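You operate a simulated robot arm through the tools that you are given. There is no shell and no other tool.

You are at the controls of a simulated robot arm. One attempt, no reset.

## Task
Wipe the spring seat and brush fresh grease on it.
Fine: blue pad and grease brush go back. Set down upright: blue pad. A coat counts when it lies all over at full strength: go over it till it gets no stronger. What is to be rubbed or washed off counts as gone when no trace of it is left.

The check looks at the end state, three seconds after you hand in, the way a careful person would. Anything else that was tipped, shoved, dropped, spilled or broken makes it a failure.

## Robot
A 6-joint arm with a two-finger parallel gripper, fixed in place. Base frame: the origin is at the foot of the arm, x ahead of it, y to its left, z up. Units: cm, rad, N and s.
With the tool pointing down near the work surface it reaches from about 36 to 76 cm from the base axis. Its first joint turns from -1.152 to 1.152 rad. Payload 2.45 kg.
The TCP is the grasp point between the finger pads, 2.4 cm short of the fingertips. In the tool frame z runs along the fingers and y along their closing line. The gripper opens to 6.8 cm. The fingers are 1.7 cm wide and 1 cm thick; the gripper's body (4 by 7 cm) begins 4.1 cm behind the TCP.
Orientation is that of the tool frame in the base frame, as a unit quaternion [x, y, z, w]. With the fingers straight down and closing along the base's y, the tool's x points along the base's -x, its y along +y and its z along -z.

## Interface
- The arm moves only by the tool servo_tool. Its argument "commands" is a list of rows, each a list of 7 numbers: the shift along the tool's x, y, z in cm, then the turn, a rotation vector about the tool's x, y, z in degrees, then the gripper command, from -1 (shut) to 1 (fully open), values between in proportion. In form: [[tx, ty, tz, wx, wy, wz, hand], ...]. A call has 1 to 20 rows; each row is the pose to reach, as a shift and turn from the pose commanded when the call began, along the tool's axes at that moment. Rows are played at 5 a second. More than 5 cm and 0.15 rad between two rows, or a gripper value outside its range, and nothing of the call is played. Where a pose cannot be reached the arm comes as near as it can. A force on the tool above 40 N (or 10 N above the force at the start of the call, whichever is more), or a blocked arm, ends the call early, and 0.2 s more pass. The fingers move at their own pace (about 10.8 cm/s each) and stop on an object; they squeeze with about 33 N. The grip force told is the motor's: it shows also when the fingers shut on nothing. Time passes only in rows, and 0.2 s behind the last, so rows that repeat a pose let the fingers close. The reply holds the time, the measured pose of the TCP, the force on the tool along the base axes, the opening and the grip force, in the units named above and with some noise, with the torque about the TCP (base axes, N m) and any sound that the robot's microphone picked up.
- Cameras (640 x 400 px; columns grow to the right, rows downward): "scene" is fixed at [19, 43.78, 146.95]; the picture's right is [-0.47, -0.88, 0.00], its down [-0.46, 0.24, -0.86] and it looks along [0.76, -0.40, -0.52] (base axes); focal length 268 px, centre (320, 200). "wrist" rides on the gripper at [8.4, 1.1, -7.5] in the tool frame; the picture's right is [-0.13, 0.99, 0.00], its down [-0.60, -0.08, -0.79] and it looks along [-0.79, -0.10, 0.61] (tool axes); focal length 251 px, centre (320, 200). There is no depth. A picture from a camera that has moved, and an enlarged one, comes with that camera's place and axes in the base frame and with its lens.
- camera(camera): a new picture of that camera. It takes no simulated time.
- enlarge(camera, box): a new picture of the part [left, top, right, bottom] of that camera's present view, enlarged. It takes no simulated time.
- close_job(): hands the job in; it is judged then, once.

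Places have to be worked out from the pictures, the camera data and where the tool is seen. Open the gripper and draw the arm clear of the work before you hand the job in, unless the task says otherwise.

The tools are called after "Request:" by a JSON object that holds its "method" and its "body". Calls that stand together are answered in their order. servo_tool: Moves the arm, as the interface text tells. Its arguments: {"type":"object","properties":{"commands":{"type":"array"}},"required":["commands"]} The other tools are called the same way: camera (camera) takes a picture; enlarge (camera, box) takes an enlarged picture of a part of a camera's view; close_job () hands the job in.

At the start:

```text
time_s: 0.0
position: [39.98, 24.45, 135.01]
tool_rot: [0.0, 1.0, 0.0, 0.001]
force: [-0.7, -0.3, 0.1]
ft_torque: [-0.01, 0.03, -0.03]
finger_gap: 6.8
finger_force: 0.1
```

scene: 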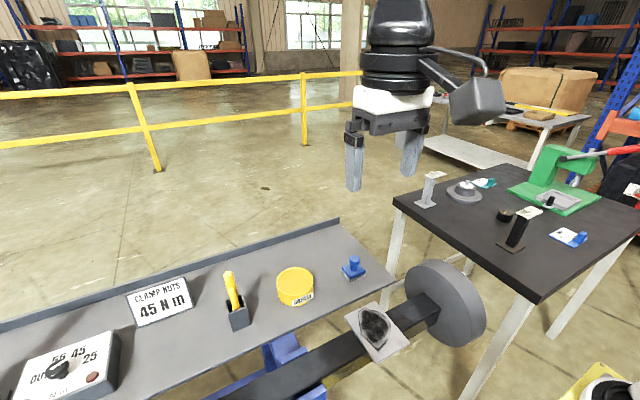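
wrist: 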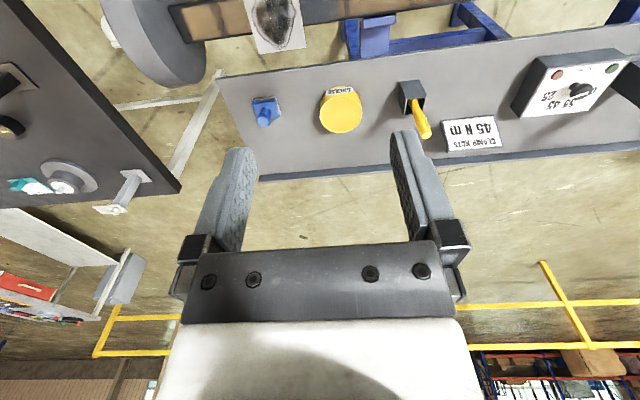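

I start by looking closer at the bench: the yellow tin, the blue pad, the yellow-handled brush in its holder and the dirty pad (spring seat) on the axle.

Request:
{"method": "enlarge", "body": {"camera": "scene", "box": [200, 230, 420, 368]}}

Request:
{"method": "enlarge", "body": {"camera": "wrist", "box": [200, 0, 520, 200]}}

Request:
{"method": "enlarge", "body": {"camera": "scene", "box": [320, 250, 440, 370]}}

Request:
{"method": "enlarge", "body": {"camera": "scene", "box": [0, 250, 260, 400]}}

Request:
{"method": "enlarge", "body": {"camera": "scene", "box": [400, 140, 640, 290]}}

```text
2.90 times, centred on (310, 299) of scene
camera zoom: at [19.0, 43.78, 146.95], right [-0.47, -0.88, 0.0], down [-0.46, 0.24, -0.86], along [0.76, -0.4, -0.52], focal length 777 px, centre (349, -87)
```

zoom: 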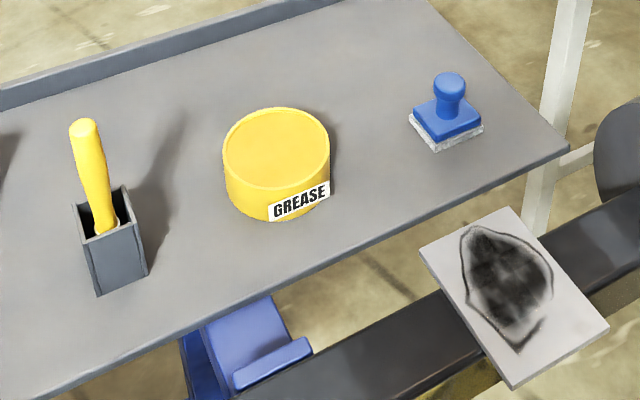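

```text
2.00 times, centred on (360, 100) of wrist
camera zoom: at [31.8, 25.72, 142.35], right [0.13, 0.99, 0.0], down [0.6, -0.08, 0.79], along [0.79, -0.1, -0.61], focal length 503 px, centre (240, 400)
```

zoom: 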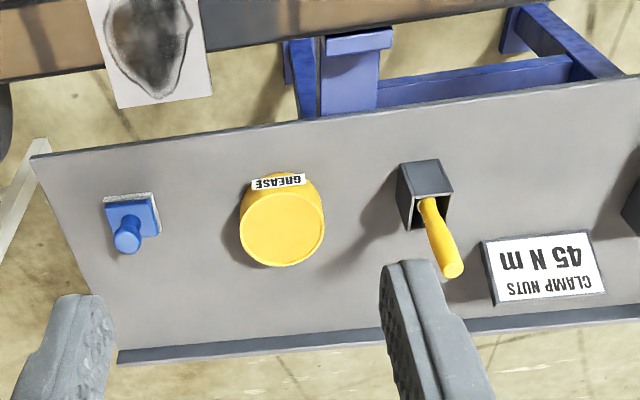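

```text
3.33 times, centred on (380, 310) of scene
camera zoom: at [19.0, 43.78, 146.95], right [-0.47, -0.88, 0.0], down [-0.46, 0.24, -0.86], along [0.76, -0.4, -0.52], focal length 894 px, centre (120, -167)
```

zoom: 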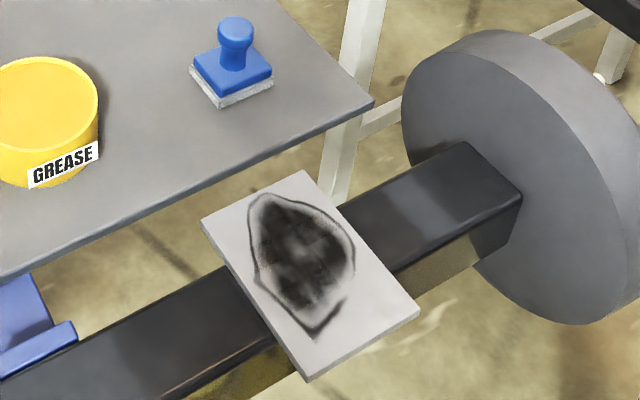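

```text
2.46 times, centred on (130, 325) of scene
camera zoom: at [19.0, 43.78, 146.95], right [-0.47, -0.88, 0.0], down [-0.46, 0.24, -0.86], along [0.76, -0.4, -0.52], focal length 660 px, centre (788, -108)
```

zoom: 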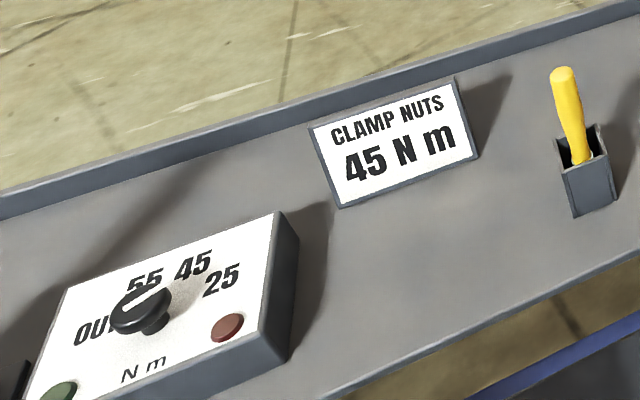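

```text
2.67 times, centred on (520, 215) of scene
camera zoom: at [19.0, 43.78, 146.95], right [-0.47, -0.88, 0.0], down [-0.46, 0.24, -0.86], along [0.76, -0.4, -0.52], focal length 715 px, centre (-213, 160)
```

zoom: 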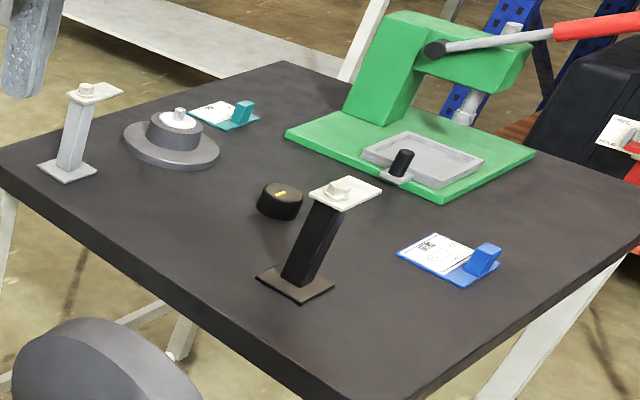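

The pad, tin and brush holder are on a bench about 45 cm below the gripper; the dirty seat is on the axle nearer the arm. I lower and shift right to get a second, closer viewpoint for triangulation.

Request:
{"method": "servo_tool", "body": {"commands": [[0, -2.4, 3.4, 0, 0, 0, 1], [0, -4.8, 6.8, 0, 0, 0, 1], [0, -7.2, 10.2, 0, 0, 0, 1], [0, -9.6, 13.6, 0, 0, 0, 1], [0, -12, 17, 0, 0, 0, 1], [0, -12, 17, 0, 0, 0, 1]]}}

Request:
{"method": "camera", "body": {"camera": "wrist"}}

Request:
{"method": "camera", "body": {"camera": "scene"}}

```text
time_s: 1.4
position: [40.26, 12.4, 117.84]
tool_rot: [-0.001, 1.0, 0.0, 0.001]
force: [0.5, 0.0, 0.0]
ft_torque: [0.0, -0.04, 0.03]
finger_gap: 6.81
finger_force: 0.0
```

```text
taken
camera wrist: at [31.95, 13.73, 125.28], right [0.13, 0.99, 0.0], down [0.6, -0.08, 0.79], along [0.79, -0.1, -0.61], focal length 251 px, centre (320, 200)
```

wrist: 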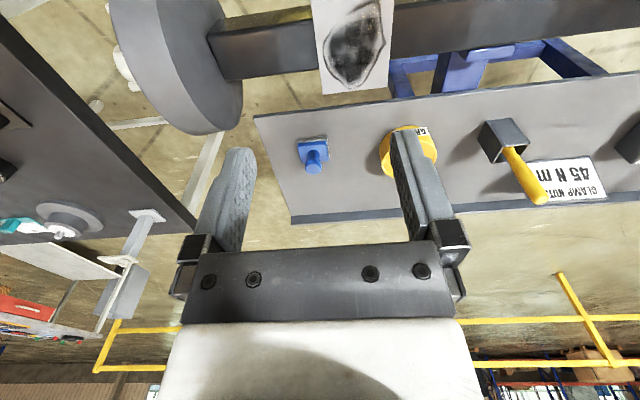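

```text
taken
```

scene: 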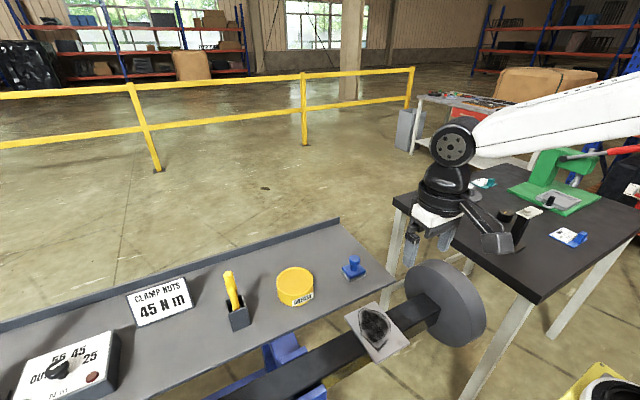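

The view is oblique, so I tilt the tool 30° to have the wrist camera look more steeply down on the seat and bench.

Request:
{"method": "servo_tool", "body": {"commands": [[0, 0, 0, 0, 7.5, 0, 1], [0, 0, 0, 0, 15, 0, 1], [0, 0, 0, 0, 22.5, 0, 1], [0, 0, 0, 0, 30, 0, 1], [0, 0, 0, 0, 30, 0, 1]]}}

Request:
{"method": "camera", "body": {"camera": "wrist"}}

Request:
{"method": "enlarge", "body": {"camera": "wrist", "box": [220, 0, 620, 250]}}

```text
time_s: 2.6
position: [40.05, 12.46, 118.05]
tool_rot: [0.001, 0.966, 0.0, -0.259]
force: [0.4, 0.6, 0.1]
ft_torque: [0.02, -0.02, -0.01]
finger_gap: 6.81
finger_force: 0.1
```

```text
taken
camera wrist: at [36.68, 13.76, 128.58], right [0.11, 0.99, -0.06], down [0.92, -0.08, 0.39], along [0.38, -0.1, -0.92], focal length 251 px, centre (320, 200)
```

wrist: 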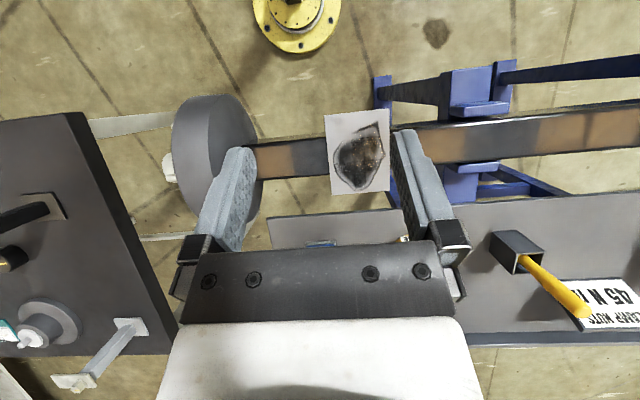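

```text
1.60 times, centred on (420, 125) of wrist
camera zoom: at [36.68, 13.76, 128.58], right [0.11, 0.99, -0.06], down [0.92, -0.08, 0.39], along [0.38, -0.1, -0.92], focal length 402 px, centre (160, 320)
```

zoom: 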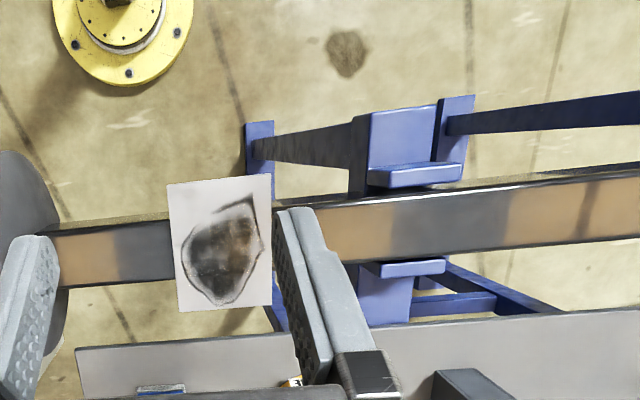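

Triangulating the two wrist views gives the seat at about x 39–51, y 11.7–20.6, z ≈ 91.5, and the blue pad around (64, 8, 88). I move the camera forward, still tilted, for a close look down at pad, tin and brush.

Request:
{"method": "servo_tool", "body": {"commands": [[-4.9, 1, -0.5, 0, 0, 0, 1], [-9.8, 2, -1, 0, 0, 0, 1], [-14.6, 3, -1.5, 0, 0, 0, 1], [-19.4, 4, -2.0, 0, 0, 0, 1], [-19.4, 4, -2.0, 0, 0, 0, 1]]}}

Request:
{"method": "camera", "body": {"camera": "wrist"}}

Request:
{"method": "enlarge", "body": {"camera": "wrist", "box": [160, 0, 560, 250]}}

```text
refused: row 1 steps farther than a row can; nothing moved
```

```text
taken
camera wrist: at [36.68, 13.76, 128.58], right [0.11, 0.99, -0.06], down [0.92, -0.08, 0.39], along [0.38, -0.1, -0.92], focal length 251 px, centre (320, 200)
```

wrist: 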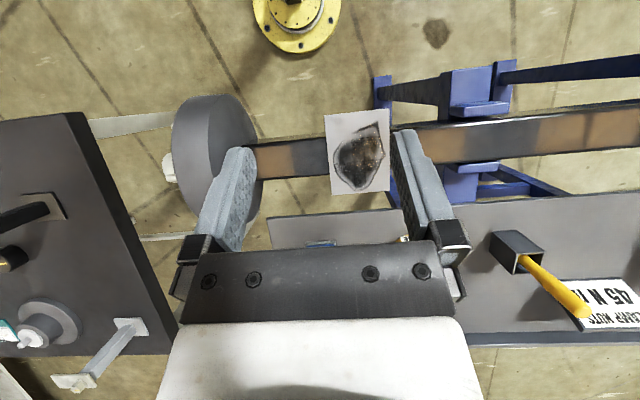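

```text
1.60 times, centred on (360, 125) of wrist
camera zoom: at [36.68, 13.76, 128.58], right [0.11, 0.99, -0.06], down [0.92, -0.08, 0.39], along [0.38, -0.1, -0.92], focal length 402 px, centre (256, 320)
```

zoom: 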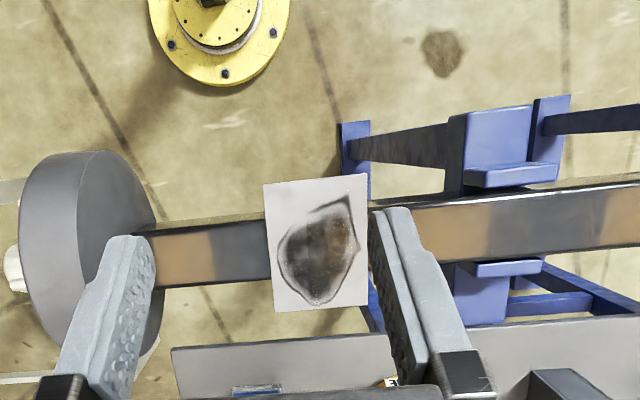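

The step was just over 5 cm; I repeat it in smaller rows.

Request:
{"method": "servo_tool", "body": {"commands": [[-3.9, 0.8, -0.4, 0, 0, 0, 1], [-7.8, 1.6, -0.8, 0, 0, 0, 1], [-11.7, 2.4, -1.2, 0, 0, 0, 1], [-15.6, 3.2, -1.6, 0, 0, 0, 1], [-19.4, 4, -2.0, 0, 0, 0, 1], [-19.4, 4, -2.0, 0, 0, 0, 1]]}}

Request:
{"method": "camera", "body": {"camera": "wrist"}}

Request:
{"method": "enlarge", "body": {"camera": "wrist", "box": [160, 0, 560, 250]}}

```text
time_s: 4.0
position: [57.89, 16.33, 110.12]
tool_rot: [0.001, 0.966, 0.0, -0.258]
force: [-0.3, -0.1, -0.1]
ft_torque: [-0.01, 0.0, -0.02]
finger_gap: 6.81
finger_force: 0.2
```

```text
taken
camera wrist: at [54.53, 17.53, 120.65], right [0.11, 0.99, -0.06], down [0.92, -0.08, 0.39], along [0.38, -0.1, -0.92], focal length 251 px, centre (320, 200)
```

wrist: 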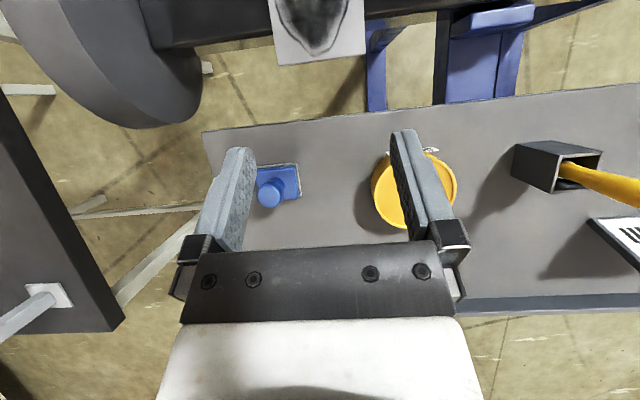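

```text
1.60 times, centred on (360, 125) of wrist
camera zoom: at [54.53, 17.53, 120.65], right [0.11, 0.99, -0.06], down [0.92, -0.08, 0.39], along [0.38, -0.1, -0.92], focal length 402 px, centre (256, 320)
```

zoom: 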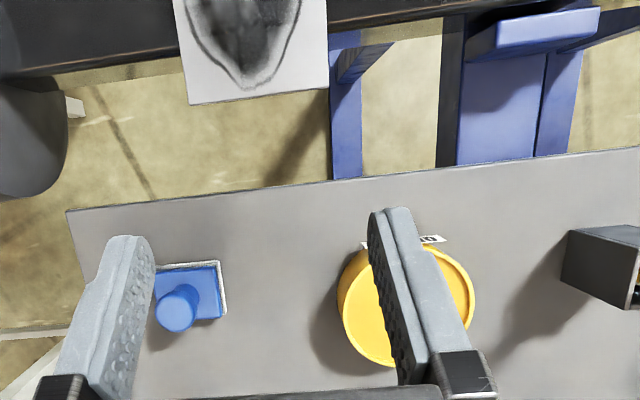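

The tin is open-looking with a rim, and the brush leans in its box. I shift right (−y) so that the pad is between the fingers and the tin is unobstructed.

Request:
{"method": "servo_tool", "body": {"commands": [[0, -3.5, 0, 0, 0, 0, 1], [0, -7, 0, 0, 0, 0, 1], [0, -7, 0, 0, 0, 0, 1]]}}

Request:
{"method": "enlarge", "body": {"camera": "wrist", "box": [200, 50, 520, 250]}}

Request:
{"method": "servo_tool", "body": {"commands": [[0, 4, 0, 0, 0, 0, 1], [0, 8, 0, 0, 0, 0, 1], [0, 12, 0, 0, 0, 0, 1], [0, 16, 0, 0, 0, 0, 1], [0, 20, 0, 0, 0, 0, 1], [0, 20, 0, 0, 0, 0, 1]]}}

Request:
{"method": "enlarge", "body": {"camera": "wrist", "box": [140, 50, 460, 250]}}

Request:
{"method": "enlarge", "body": {"camera": "scene", "box": [200, 250, 340, 340]}}

```text
time_s: 4.8
position: [57.71, 9.23, 109.67]
tool_rot: [-0.001, 0.966, -0.001, -0.258]
force: [-0.3, -0.1, 0.2]
ft_torque: [0.0, 0.03, -0.01]
finger_gap: 6.82
finger_force: 0.0
```

```text
2.00 times, centred on (360, 150) of wrist
camera zoom: at [54.37, 10.5, 120.38], right [0.11, 0.99, -0.06], down [0.92, -0.08, 0.39], along [0.38, -0.1, -0.92], focal length 503 px, centre (240, 300)
```

zoom: 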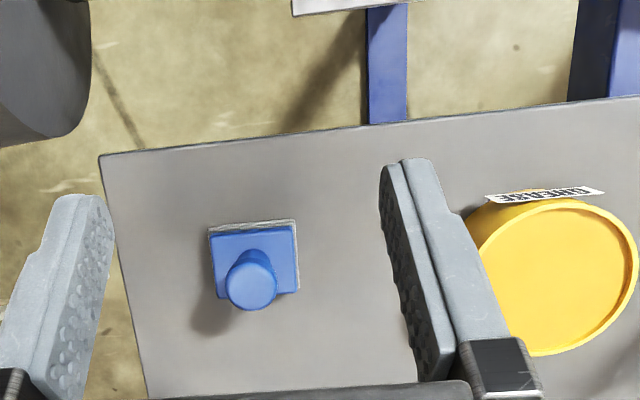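

```text
time_s: 6.2
position: [57.86, 29.35, 110.08]
tool_rot: [0.0, 0.966, 0.0, -0.258]
force: [0.0, 0.6, 0.8]
ft_torque: [0.01, -0.01, -0.04]
finger_gap: 6.8
finger_force: 0.0
```

```text
2.00 times, centred on (300, 150) of wrist
camera zoom: at [54.47, 30.53, 120.61], right [0.11, 0.99, -0.07], down [0.92, -0.08, 0.39], along [0.38, -0.1, -0.92], focal length 503 px, centre (360, 300)
```

zoom: 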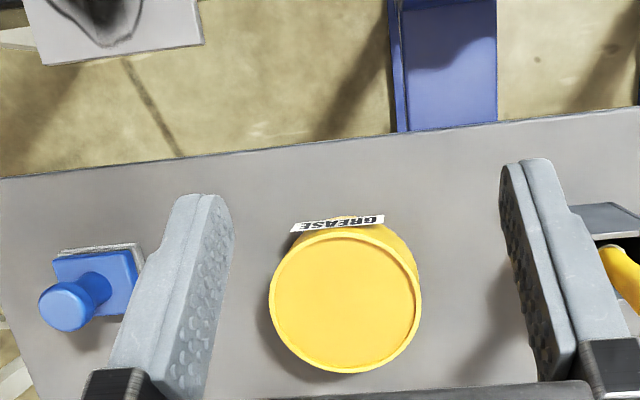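

```text
4.44 times, centred on (270, 295) of scene
camera zoom: at [18.99, 43.79, 146.95], right [-0.47, -0.88, 0.0], down [-0.46, 0.24, -0.86], along [0.76, -0.4, -0.52], focal length 1191 px, centre (542, -222)
```

zoom: 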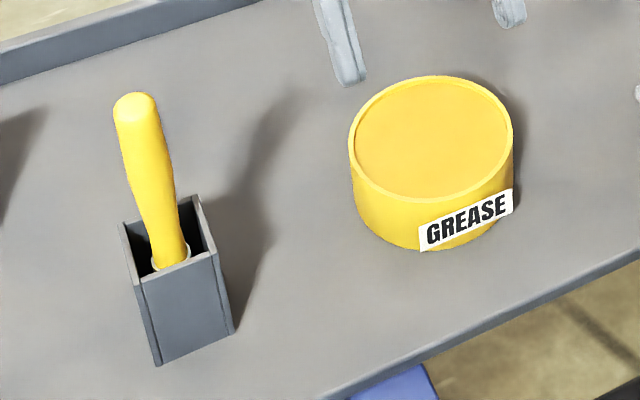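

The tin looks open, filled with amber grease just under the rim. The triangulation puts the pad's knob top at about (65.0, 8.1, 91.6), its base about 5.9 cm wide, on a bench at z ≈ 86.2. I turn the tool upright again.

Request:
{"method": "servo_tool", "body": {"commands": [[0, 0, 0, 0, -7.5, 0, 1], [0, 0, 0, 0, -15, 0, 1], [0, 0, 0, 0, -22.5, 0, 1], [0, 0, 0, 0, -30, 0, 1], [0, 0, 0, 0, -30, 0, 1]]}}

Request:
{"method": "enlarge", "body": {"camera": "scene", "box": [200, 240, 280, 340]}}

Request:
{"method": "camera", "body": {"camera": "wrist"}}

```text
time_s: 7.4
position: [57.87, 29.6, 110.11]
tool_rot: [0.0, 1.0, 0.0, 0.002]
force: [-0.3, 0.2, -0.1]
ft_torque: [0.01, 0.01, 0.01]
finger_gap: 6.79
finger_force: 0.0
```

```text
4.00 times, centred on (240, 290) of scene
camera zoom: at [19.0, 43.78, 146.95], right [-0.47, -0.88, 0.0], down [-0.46, 0.24, -0.86], along [0.76, -0.4, -0.52], focal length 1072 px, centre (640, -160)
```

zoom: 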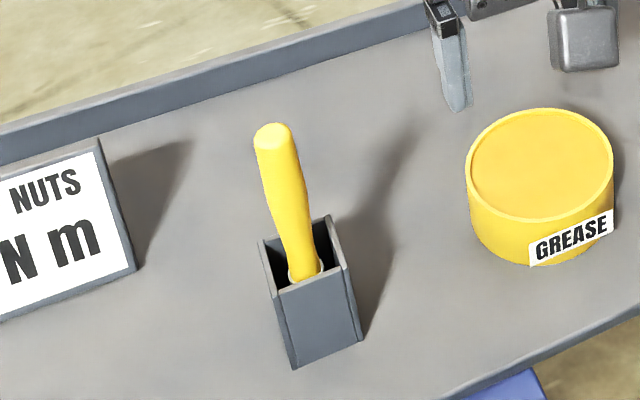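

```text
taken
camera wrist: at [49.63, 30.69, 117.44], right [0.13, 0.99, 0.0], down [0.6, -0.08, 0.8], along [0.79, -0.1, -0.61], focal length 251 px, centre (320, 200)
```

wrist: 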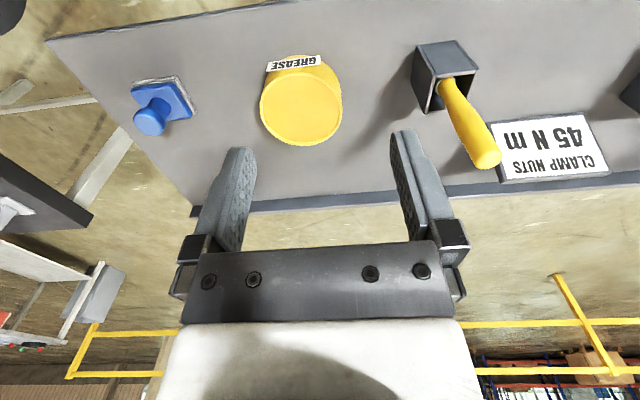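

Now I move upright to a point above the pad's knob, about 10 cm over it.

Request:
{"method": "servo_tool", "body": {"commands": [[-1.2, -3.56, 1.67, 0, 0, 0, 1], [-2.4, -7.12, 3.33, 0, 0, 0, 1], [-3.6, -10.7, 5, 0, 0, 0, 1], [-4.8, -14.2, 6.67, 0, 0, 0, 1], [-6, -17.8, 8.33, 0, 0, 0, 1], [-7.2, -21.35, 10, 0, 0, 0, 1], [-7.2, -21.35, 10, 0, 0, 0, 1]]}}

Request:
{"method": "camera", "body": {"camera": "wrist"}}

Request:
{"method": "enlarge", "body": {"camera": "scene", "box": [310, 200, 430, 300]}}

```text
time_s: 9.0
position: [65.18, 8.5, 100.31]
tool_rot: [0.0, 1.0, 0.001, 0.001]
force: [-0.5, -0.3, 0.7]
ft_torque: [-0.02, 0.01, -0.01]
finger_gap: 6.78
finger_force: 0.1
```

```text
taken
camera wrist: at [56.97, 9.72, 107.64], right [0.13, 0.99, 0.0], down [0.6, -0.08, 0.79], along [0.79, -0.1, -0.61], focal length 251 px, centre (320, 200)
```

wrist: 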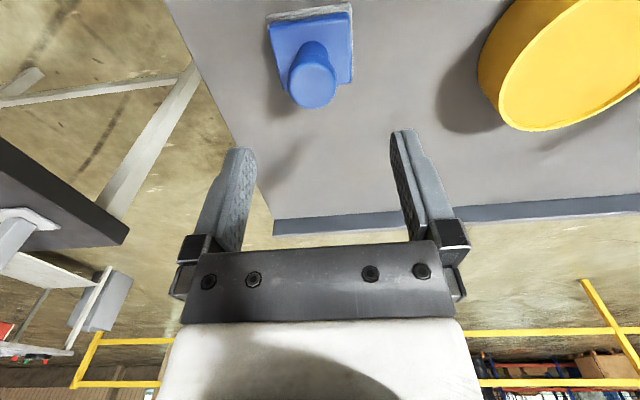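

```text
4.00 times, centred on (370, 250) of scene
camera zoom: at [19.0, 43.78, 146.95], right [-0.47, -0.88, 0.0], down [-0.46, 0.24, -0.86], along [0.76, -0.4, -0.52], focal length 1072 px, centre (120, 0)
```

zoom: 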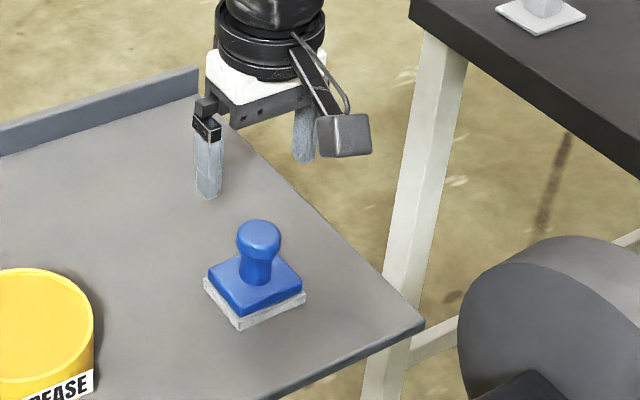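

Relative to the gripper, the knob is about 0.35 cm to −y and 0.15 cm forward. I correct, and descend around the knob with fingertips staying just above the pad's base.

Request:
{"method": "servo_tool", "body": {"commands": [[-0.15, -0.3, 3, 0, 0, 0, 1], [-0.15, -0.3, 6, 0, 0, 0, 1], [-0.15, -0.3, 8, 0, 0, 0, 1], [-0.15, -0.3, 9.2, 0, 0, 0, 1], [-0.15, -0.3, 9.2, 0, 0, 0, 1]]}}

Request:
{"method": "camera", "body": {"camera": "wrist"}}

Request:
{"method": "enlarge", "body": {"camera": "scene", "box": [310, 220, 410, 300]}}

```text
time_s: 10.2
position: [65.43, 8.06, 90.66]
tool_rot: [-0.001, 1.0, 0.0, 0.001]
force: [-0.1, -0.7, -0.6]
ft_torque: [0.02, -0.03, 0.01]
finger_gap: 6.8
finger_force: 0.0
```

```text
taken
camera wrist: at [57.09, 9.12, 98.11], right [0.13, 0.99, 0.0], down [0.6, -0.08, 0.79], along [0.79, -0.1, -0.61], focal length 251 px, centre (320, 200)
```

wrist: 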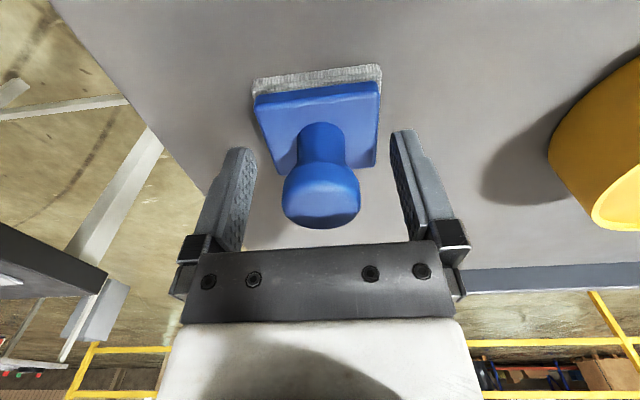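

```text
5.00 times, centred on (360, 260) of scene
camera zoom: at [19.0, 43.78, 146.95], right [-0.47, -0.88, 0.0], down [-0.46, 0.24, -0.86], along [0.76, -0.4, -0.52], focal length 1340 px, centre (120, -100)
```

zoom: 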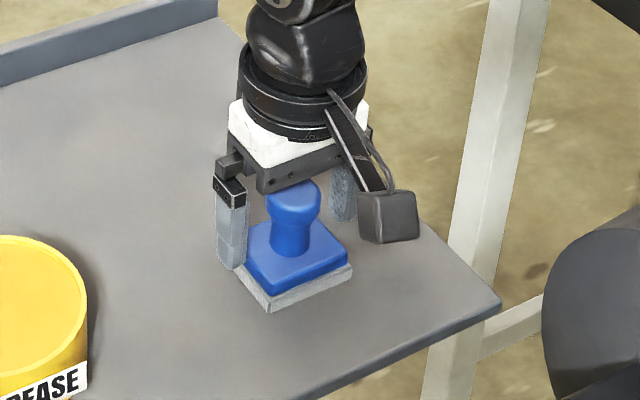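

The knob is centred between the fingers, so I close the gripper on it.

Request:
{"method": "servo_tool", "body": {"commands": [[0, 0, 0, 0, 0, 0, -1], [0, 0, 0, 0, 0, 0, -1], [0, 0, 0, 0, 0, 0, -1], [0, 0, 0, 0, 0, 0, -1]]}}

Request:
{"method": "camera", "body": {"camera": "wrist"}}

```text
time_s: 11.2
position: [65.31, 7.92, 90.66]
tool_rot: [0.0, 1.0, -0.001, 0.001]
force: [0.6, -0.2, 0.3]
ft_torque: [0.05, -0.01, 0.0]
finger_gap: 5.48
finger_force: 33.4
```

```text
taken
camera wrist: at [57.08, 9.12, 98.13], right [0.13, 0.99, 0.0], down [0.6, -0.08, 0.79], along [0.79, -0.1, -0.61], focal length 251 px, centre (320, 200)
```

wrist: 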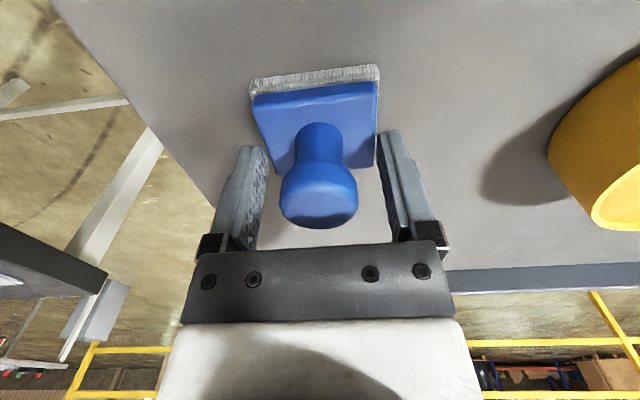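

The gap stopped at 5.48 cm: the fingertips are gripping the base plate, not the knob. I open, rise 1 cm and close on the knob itself.

Request:
{"method": "servo_tool", "body": {"commands": [[0, 0, 0, 0, 0, 0, 1], [0, 0, 0, 0, 0, 0, 1], [0, 0, -1.0, 0, 0, 0, 1], [0, 0, -1.0, 0, 0, 0, -1], [0, 0, -1.0, 0, 0, 0, -1], [0, 0, -1.0, 0, 0, 0, -1], [0, 0, -1.0, 0, 0, 0, -1]]}}

Request:
{"method": "camera", "body": {"camera": "wrist"}}

Request:
{"method": "enlarge", "body": {"camera": "scene", "box": [310, 220, 410, 300]}}

```text
time_s: 12.8
position: [65.33, 7.93, 91.74]
tool_rot: [0.0, 1.0, 0.0, 0.001]
force: [0.4, 0.8, 1.2]
ft_torque: [-0.07, -0.02, -0.01]
finger_gap: 3.05
finger_force: 33.0
```

```text
taken
camera wrist: at [57.09, 9.1, 99.15], right [0.13, 0.99, 0.0], down [0.6, -0.08, 0.79], along [0.79, -0.1, -0.61], focal length 251 px, centre (320, 200)
```

wrist: 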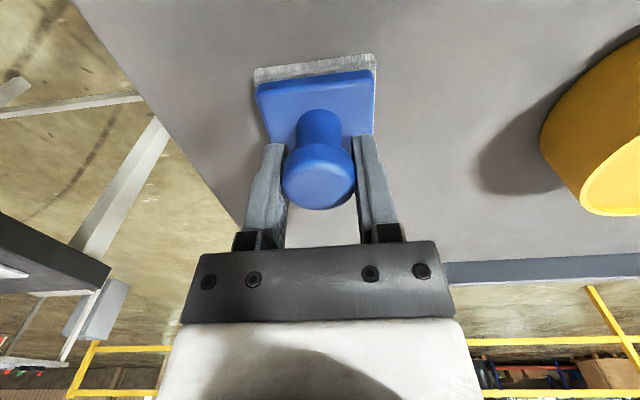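

```text
5.00 times, centred on (360, 260) of scene
camera zoom: at [18.99, 43.79, 146.95], right [-0.47, -0.88, 0.0], down [-0.46, 0.24, -0.86], along [0.76, -0.4, -0.52], focal length 1340 px, centre (120, -100)
```

zoom: 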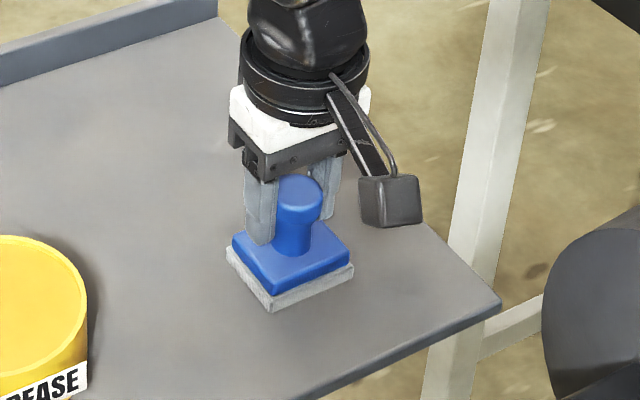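

The grip is on the knob now (3.05 cm). I lift straight up and carry the pad over the seat.

Request:
{"method": "servo_tool", "body": {"commands": [[0, 0, -1.5, 0, 0, 0, -1], [0, 0, -4, 0, 0, 0, -1], [0, 0, -8, 0, 0, 0, -1], [0, 0, -12, 0, 0, 0, -1], [4, 1.67, -13, 0, 0, 0, -1], [8, 3.3, -13, 0, 0, 0, -1], [12, 5, -13, 0, 0, 0, -1], [16, 6.7, -13, 0, 0, 0, -1], [20.15, 8.35, -13, 0, 0, 0, -1], [20.15, 8.35, -13, 0, 0, 0, -1]]}}

Request:
{"method": "camera", "body": {"camera": "wrist"}}

Request:
{"method": "enlarge", "body": {"camera": "scene", "box": [310, 240, 450, 380]}}

```text
time_s: 15.0
position: [45.39, 16.19, 104.4]
tool_rot: [0.0, 1.0, 0.0, 0.001]
force: [0.1, 0.9, -1.0]
ft_torque: [-0.01, 0.0, 0.0]
finger_gap: 3.05
finger_force: 33.1
```

```text
taken
camera wrist: at [37.09, 17.44, 111.84], right [0.13, 0.99, 0.0], down [0.6, -0.08, 0.79], along [0.79, -0.1, -0.61], focal length 251 px, centre (320, 200)
```

wrist: 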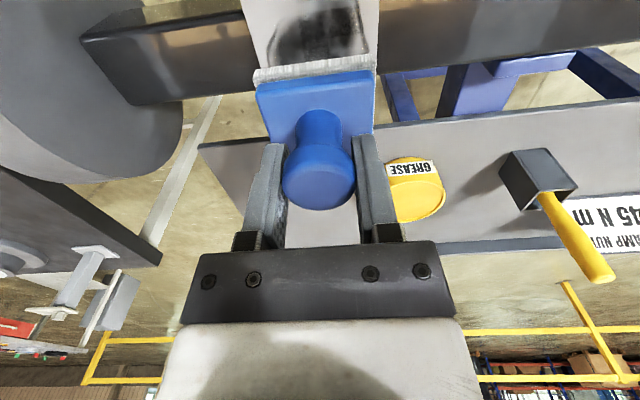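

```text
2.86 times, centred on (380, 310) of scene
camera zoom: at [19.0, 43.79, 146.95], right [-0.47, -0.88, 0.0], down [-0.46, 0.24, -0.86], along [0.76, -0.4, -0.52], focal length 766 px, centre (149, -114)
```

zoom: 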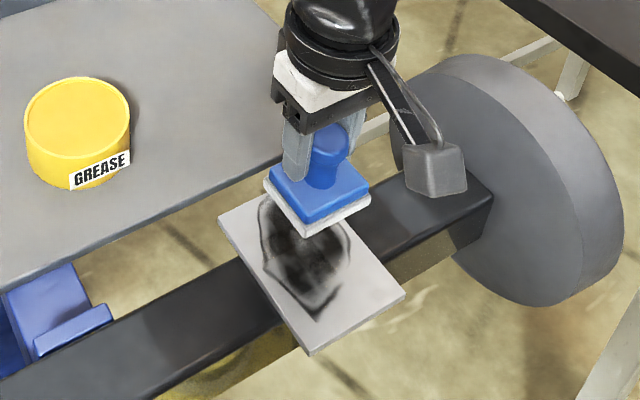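

The pad hangs straight in the grip above the seat. I descend most of the way and feel for contact.

Request:
{"method": "servo_tool", "body": {"commands": [[0, 0, 3, 0, 0, 0, -1], [0, 0, 5.5, 0, 0, 0, -1], [0, 0, 6.3, 0, 0, 0, -1], [0, 0, 6.7, 0, 0, 0, -1], [0, 0, 6.7, 0, 0, 0, -1]]}}

Request:
{"method": "enlarge", "body": {"camera": "scene", "box": [310, 240, 450, 380]}}

```text
time_s: 16.2
position: [45.33, 16.26, 98.02]
tool_rot: [0.001, 1.0, 0.0, 0.001]
force: [0.1, 1.2, -1.6]
ft_torque: [0.01, 0.0, -0.03]
finger_gap: 3.07
finger_force: 32.9
```

```text
2.86 times, centred on (380, 310) of scene
camera zoom: at [19.0, 43.78, 146.95], right [-0.47, -0.88, 0.0], down [-0.46, 0.24, -0.86], along [0.76, -0.4, -0.52], focal length 766 px, centre (149, -114)
```

zoom: 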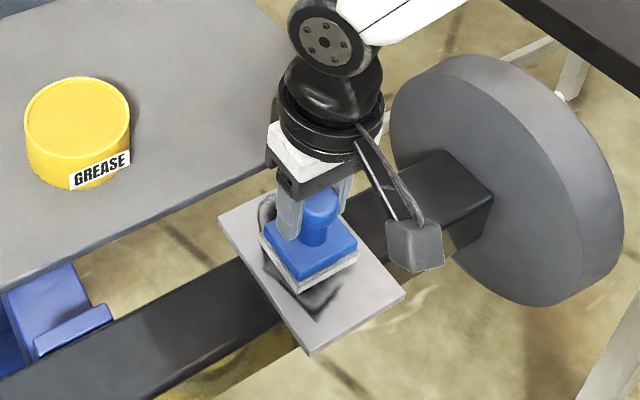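

Very close, with no contact force yet. I step down in small increments until the force shows contact.

Request:
{"method": "servo_tool", "body": {"commands": [[0, 0, 0.3, 0, 0, 0, -1], [0, 0, 0.5, 0, 0, 0, -1], [0, 0, 0.5, 0, 0, 0, -1]]}}

Request:
{"method": "servo_tool", "body": {"commands": [[0, 0, 0.2, 0, 0, 0, -1], [0, 0, 0.4, 0, 0, 0, -1], [0, 0, 0.4, 0, 0, 0, -1]]}}

```text
time_s: 17.0
position: [45.28, 16.12, 97.31]
tool_rot: [0.0, 1.0, 0.0, 0.001]
force: [0.7, -0.4, -1.4]
ft_torque: [-0.03, 0.02, 0.0]
finger_gap: 3.05
finger_force: 32.9
```

```text
time_s: 17.8
position: [45.14, 16.31, 97.33]
tool_rot: [0.0, 1.0, -0.001, 0.002]
force: [-4.3, -6.5, 24.8]
ft_torque: [-0.07, 0.4, 0.07]
finger_gap: 3.07
finger_force: 33.2
```

Contact: about 25 N. I ease off slightly and begin wiping strokes across the seat.

Request:
{"method": "servo_tool", "body": {"commands": [[0, 0, -0.15, 0, 0, 0, -1], [1.75, 0, -0.15, 0, 0, 0, -1], [3.5, 0, -0.15, 0, 0, 0, -1], [1.75, 0, -0.15, 0, 0, 0, -1], [0, 0, -0.15, 0, 0, 0, -1], [-1.75, 0, -0.15, 0, 0, 0, -1], [-3.5, 0, -0.15, 0, 0, 0, -1], [-1.75, 0, -0.15, 0, 0, 0, -1], [0, 0, -0.15, 0, 0, 0, -1], [0, 0, -0.15, 0, 0, 0, -1]]}}

Request:
{"method": "enlarge", "body": {"camera": "scene", "box": [310, 240, 450, 380]}}

Request:
{"method": "camera", "body": {"camera": "wrist"}}

```text
time_s: 20.0
position: [45.04, 16.43, 97.52]
tool_rot: [0.0, 1.0, 0.0, 0.001]
force: [-0.2, 0.2, -1.0]
ft_torque: [-0.03, 0.02, 0.0]
finger_gap: 3.05
finger_force: 33.2
```

```text
2.86 times, centred on (380, 310) of scene
camera zoom: at [19.0, 43.78, 146.95], right [-0.47, -0.88, 0.0], down [-0.46, 0.24, -0.86], along [0.76, -0.4, -0.52], focal length 766 px, centre (149, -114)
```

zoom: 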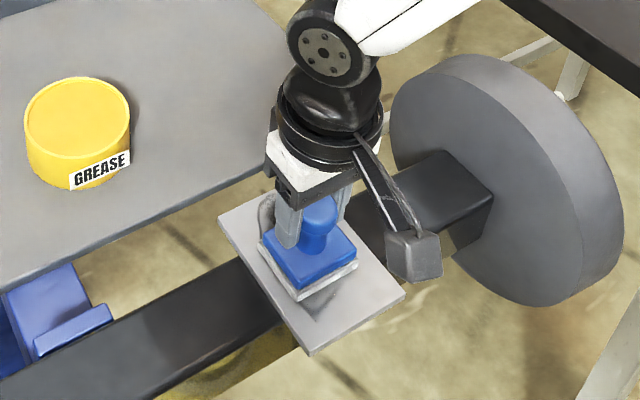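

```text
taken
camera wrist: at [36.74, 17.58, 104.84], right [0.13, 0.99, 0.0], down [0.6, -0.08, 0.79], along [0.79, -0.1, -0.61], focal length 251 px, centre (320, 200)
```

wrist: 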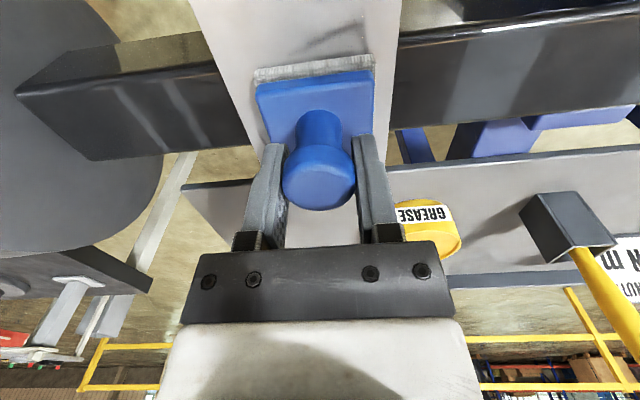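

The wiping works (the stain fades) but the contact went light. I press slightly deeper and raster the whole seat.

Request:
{"method": "servo_tool", "body": {"commands": [[0, 0, 0.1, 0, 0, 0, -1], [2, -1, 0.1, 0, 0, 0, -1], [3.7, -2, 0.1, 0, 0, 0, -1], [1.2, -2, 0.1, 0, 0, 0, -1], [-1.2, -2, 0.1, 0, 0, 0, -1], [-3.7, -2, 0.1, 0, 0, 0, -1], [-3.7, 0, 0.1, 0, 0, 0, -1], [-1.2, 0, 0.1, 0, 0, 0, -1], [1.2, 0, 0.1, 0, 0, 0, -1], [3.7, 0, 0.1, 0, 0, 0, -1], [3.7, 2, 0.1, 0, 0, 0, -1], [1.2, 2, 0.1, 0, 0, 0, -1], [-1.2, 2, 0.1, 0, 0, 0, -1], [-3.7, 2, 0.1, 0, 0, 0, -1], [-1.9, 1, 0.1, 0, 0, 0, -1], [0, 0, 0.1, 0, 0, 0, -1]]}}

Request:
{"method": "enlarge", "body": {"camera": "scene", "box": [310, 240, 450, 380]}}

Request:
{"method": "camera", "body": {"camera": "wrist"}}

```text
time_s: 23.4
position: [45.14, 16.04, 97.23]
tool_rot: [0.0, 1.0, 0.0, 0.002]
force: [0.4, -0.3, -0.5]
ft_torque: [0.01, 0.02, -0.01]
finger_gap: 3.06
finger_force: 32.8
```

```text
2.86 times, centred on (380, 310) of scene
camera zoom: at [19.0, 43.78, 146.95], right [-0.47, -0.88, 0.0], down [-0.46, 0.24, -0.86], along [0.76, -0.4, -0.52], focal length 766 px, centre (149, -114)
```

zoom: 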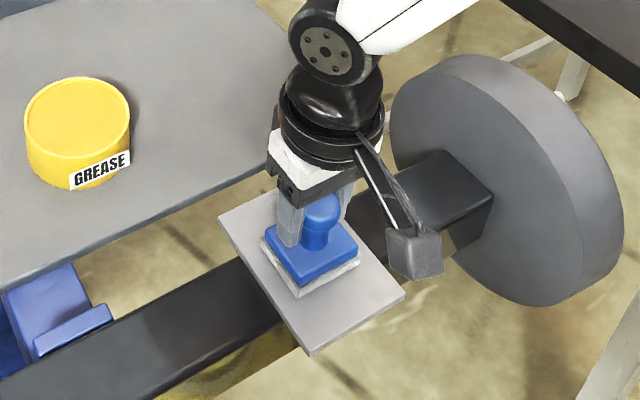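

```text
taken
camera wrist: at [36.87, 17.29, 104.68], right [0.13, 0.99, 0.0], down [0.6, -0.08, 0.79], along [0.79, -0.1, -0.61], focal length 251 px, centre (320, 200)
```

wrist: 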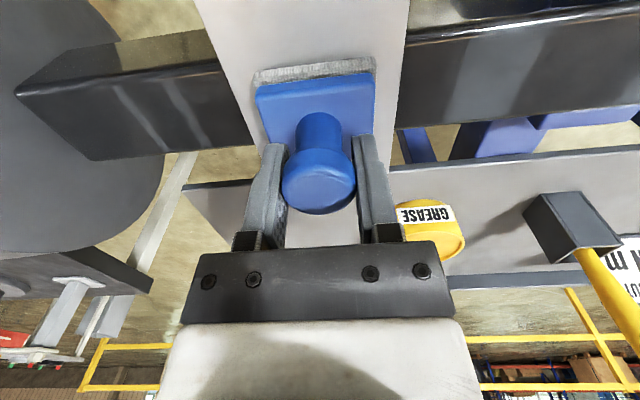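

The seat looks clean already; contact reads light, so I do a second pass a touch deeper to remove any last trace.

Request:
{"method": "servo_tool", "body": {"commands": [[0, 0, 0.15, 0, 0, 0, -1], [0, 0, 0.15, 0, 0, 0, -1]]}}

Request:
{"method": "servo_tool", "body": {"commands": [[2, -1, 0, 0, 0, 0, -1], [3.7, -2, 0, 0, 0, 0, -1], [1.2, -2, 0, 0, 0, 0, -1], [-1.2, -2, 0, 0, 0, 0, -1], [-3.7, -2, 0, 0, 0, 0, -1], [-3.7, 0, 0, 0, 0, 0, -1], [-1.2, 0, 0, 0, 0, 0, -1], [1.2, 0, 0, 0, 0, 0, -1], [3.7, 0, 0, 0, 0, 0, -1], [3.7, 2, 0, 0, 0, 0, -1], [1.2, 2, 0, 0, 0, 0, -1], [-1.2, 2, 0, 0, 0, 0, -1], [-3.7, 2, 0, 0, 0, 0, -1], [-1.9, 1, 0, 0, 0, 0, -1], [0, 0, 0, 0, 0, 0, -1]]}}

```text
time_s: 24.0
position: [45.05, 16.06, 97.12]
tool_rot: [0.0, 1.0, 0.0, 0.001]
force: [-0.5, -1.0, -1.2]
ft_torque: [0.0, 0.0, -0.01]
finger_gap: 3.04
finger_force: 33.1
```

```text
time_s: 27.2
position: [45.09, 16.09, 96.99]
tool_rot: [0.0, 1.0, 0.0, 0.002]
force: [-0.8, 0.0, -1.5]
ft_torque: [0.03, -0.01, 0.01]
finger_gap: 3.07
finger_force: 32.4
```

No contact force now even lower than before; I check whether the pad shifted in the grip.

Request:
{"method": "camera", "body": {"camera": "wrist"}}

Request:
{"method": "enlarge", "body": {"camera": "scene", "box": [330, 260, 430, 360]}}

```text
taken
camera wrist: at [36.82, 17.24, 104.48], right [0.13, 0.99, 0.0], down [0.6, -0.08, 0.79], along [0.79, -0.1, -0.61], focal length 251 px, centre (320, 200)
```

wrist: 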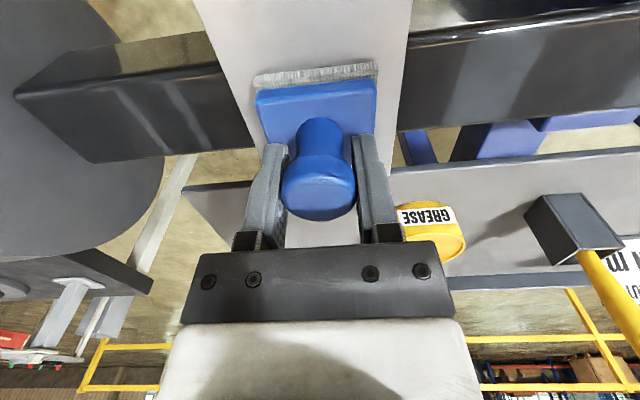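

```text
4.00 times, centred on (380, 310) of scene
camera zoom: at [19.0, 43.78, 146.95], right [-0.47, -0.88, 0.0], down [-0.46, 0.24, -0.86], along [0.76, -0.4, -0.52], focal length 1072 px, centre (80, -240)
```

zoom: 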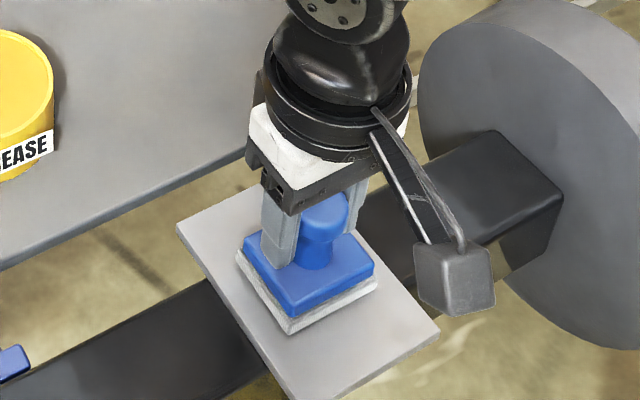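

The pad slid up a few mm in the fingers but is still held upright. I lift it off and inspect the seat.

Request:
{"method": "servo_tool", "body": {"commands": [[0, 0, -3, 0, 0, 0, -1], [0, 0, -7, 0, 0, 0, -1], [-4, -1.5, -8, 0, 0, 0, -1], [-8, -3.3, -8, 0, 0, 0, -1], [-12, -5, -8, 0, 0, 0, -1], [-16, -6.7, -8, 0, 0, 0, -1], [-20.15, -8.35, -8, 0, 0, 0, -1], [-20.15, -8.35, -8, 0, 0, 0, -1]]}}

Request:
{"method": "enlarge", "body": {"camera": "scene", "box": [330, 280, 430, 370]}}

Request:
{"method": "enlarge", "body": {"camera": "scene", "box": [310, 200, 410, 300]}}

Request:
{"method": "camera", "body": {"camera": "wrist"}}

```text
time_s: 29.0
position: [65.37, 8.13, 105.0]
tool_rot: [-0.001, 1.0, 0.001, 0.0]
force: [0.4, 1.2, -0.3]
ft_torque: [0.03, 0.0, 0.02]
finger_gap: 3.07
finger_force: 32.9
```

```text
4.44 times, centred on (380, 325) of scene
camera zoom: at [19.0, 43.78, 146.95], right [-0.47, -0.88, 0.0], down [-0.46, 0.24, -0.86], along [0.76, -0.4, -0.52], focal length 1191 px, centre (53, -356)
```

zoom: 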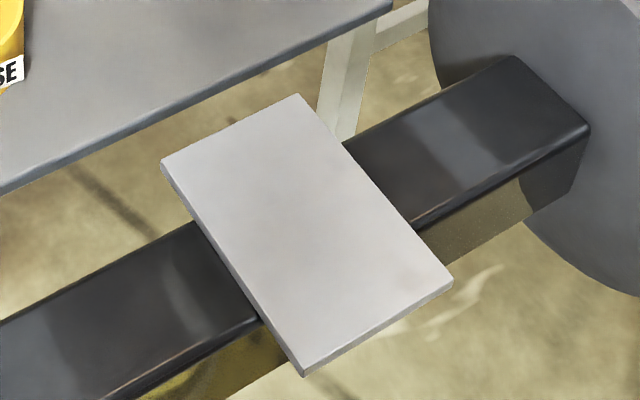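

```text
4.00 times, centred on (360, 250) of scene
camera zoom: at [19.0, 43.78, 146.95], right [-0.47, -0.88, 0.0], down [-0.46, 0.24, -0.86], along [0.76, -0.4, -0.52], focal length 1072 px, centre (160, 0)
```

zoom: 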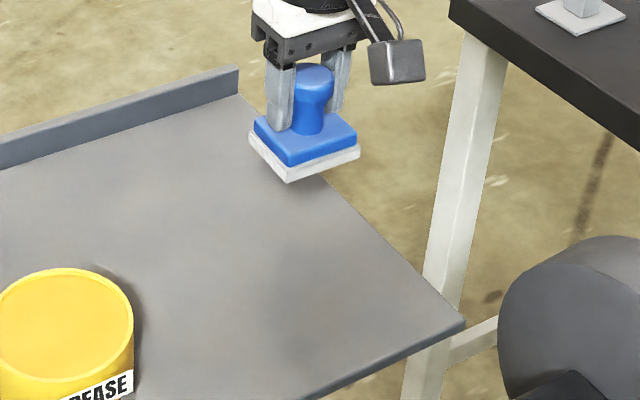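

```text
taken
camera wrist: at [57.18, 9.34, 112.45], right [0.13, 0.99, 0.0], down [0.6, -0.08, 0.79], along [0.79, -0.1, -0.61], focal length 251 px, centre (320, 200)
```

wrist: 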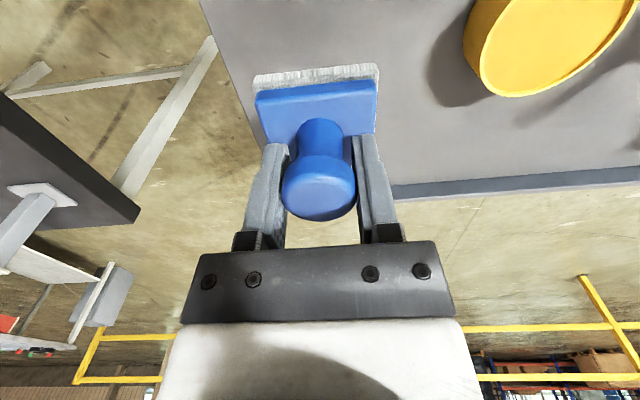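

The seat looks clean; I enlarge further to check for faint residue before putting the pad down.

Request:
{"method": "enlarge", "body": {"camera": "scene", "box": [340, 295, 412, 367]}}

Request:
{"method": "enlarge", "body": {"camera": "scene", "box": [385, 320, 415, 350]}}

```text
5.56 times, centred on (376, 331) of scene
camera zoom: at [19.0, 43.78, 146.95], right [-0.47, -0.88, 0.0], down [-0.46, 0.24, -0.86], along [0.76, -0.4, -0.52], focal length 1489 px, centre (9, -528)
```

zoom: 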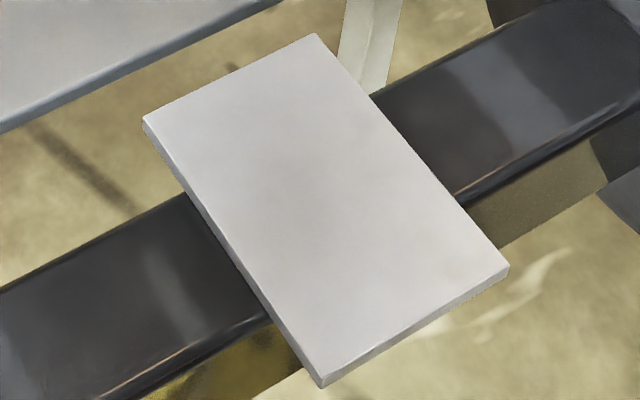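

```text
13.33 times, centred on (400, 335) of scene
camera zoom: at [19.0, 43.78, 146.95], right [-0.47, -0.88, 0.0], down [-0.46, 0.24, -0.86], along [0.76, -0.4, -0.52], focal length 3574 px, centre (-747, -1600)
```

zoom: 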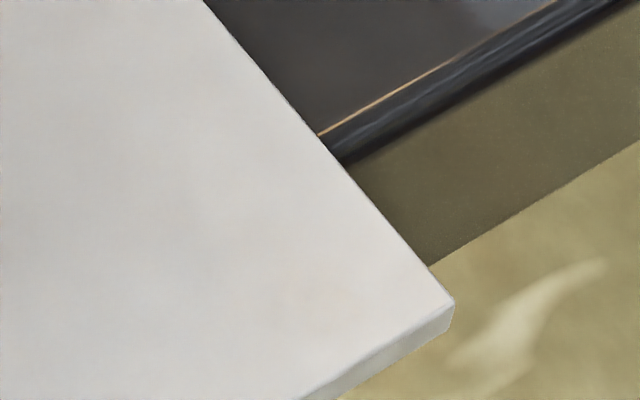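

There may be a very faint tint near the low-x corner, and the last pass's contact was uncertain, so I return for one more wipe with confirmed contact.

Request:
{"method": "servo_tool", "body": {"commands": [[4, 1.67, 0, 0, 0, 0, -1], [8, 3.3, 0, 0, 0, 0, -1], [12, 5, 0, 0, 0, 0, -1], [16, 6.7, 0, 0, 0, 0, -1], [20.15, 8.35, 0, 0, 0, 0, -1], [20.15, 8.35, 4, 0, 0, 0, -1], [20.15, 8.35, 7.3, 0, 0, 0, -1], [20.15, 8.35, 8.0, 0, 0, 0, -1], [20.15, 8.35, 8.1, 0, 0, 0, -1], [20.15, 8.35, 8.1, 0, 0, 0, -1]]}}

Request:
{"method": "servo_tool", "body": {"commands": [[0, 0, 0.15, 0, 0, 0, -1], [0, 0, 0.15, 0, 0, 0, -1]]}}

```text
time_s: 31.2
position: [45.14, 16.13, 96.94]
tool_rot: [0.0, 1.0, 0.0, 0.001]
force: [0.0, 0.9, -1.6]
ft_torque: [0.0, 0.02, 0.02]
finger_gap: 3.04
finger_force: 32.7
```

```text
time_s: 31.8
position: [45.21, 16.2, 96.77]
tool_rot: [0.0, 1.0, 0.0, 0.001]
force: [0.2, 0.0, -0.5]
ft_torque: [0.0, -0.02, -0.02]
finger_gap: 3.04
finger_force: 33.2
```

Still no contact force; I continue down in small steps.

Request:
{"method": "servo_tool", "body": {"commands": [[0, 0, 0.15, 0, 0, 0, -1], [0, 0, 0.15, 0, 0, 0, -1]]}}

Request:
{"method": "servo_tool", "body": {"commands": [[0, 0, 0.15, 0, 0, 0, -1], [0, 0, 0.15, 0, 0, 0, -1]]}}

Request:
{"method": "enlarge", "body": {"camera": "scene", "box": [330, 260, 430, 360]}}

Request:
{"method": "camera", "body": {"camera": "wrist"}}

```text
time_s: 32.4
position: [45.23, 16.25, 96.84]
tool_rot: [0.0, 1.0, 0.0, 0.001]
force: [-3.3, -6.0, 20.9]
ft_torque: [-0.04, 0.71, 0.13]
finger_gap: 3.06
finger_force: 33.4
```

```text
time_s: 33.0
position: [45.27, 16.21, 96.52]
tool_rot: [0.0, 1.0, 0.0, 0.003]
force: [0.6, -11.5, 27.3]
ft_torque: [0.0, -0.04, 0.03]
finger_gap: 3.03
finger_force: 32.8
```

```text
4.00 times, centred on (380, 310) of scene
camera zoom: at [18.96, 43.73, 146.97], right [-0.47, -0.88, 0.0], down [-0.46, 0.24, -0.86], along [0.76, -0.4, -0.52], focal length 1072 px, centre (80, -240)
```

zoom: 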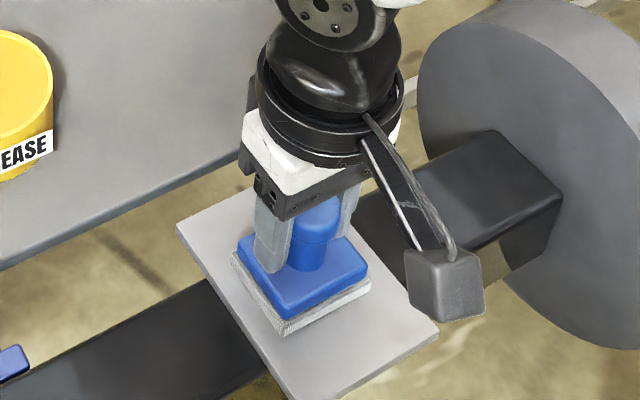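

```text
taken
camera wrist: at [36.97, 17.45, 103.98], right [0.13, 0.99, 0.0], down [0.6, -0.08, 0.8], along [0.79, -0.1, -0.61], focal length 251 px, centre (320, 200)
```

wrist: 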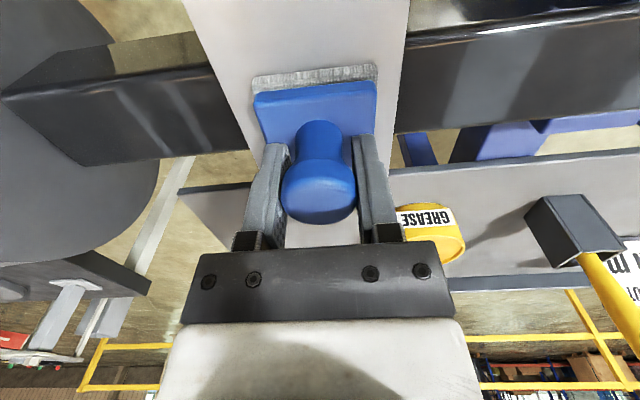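

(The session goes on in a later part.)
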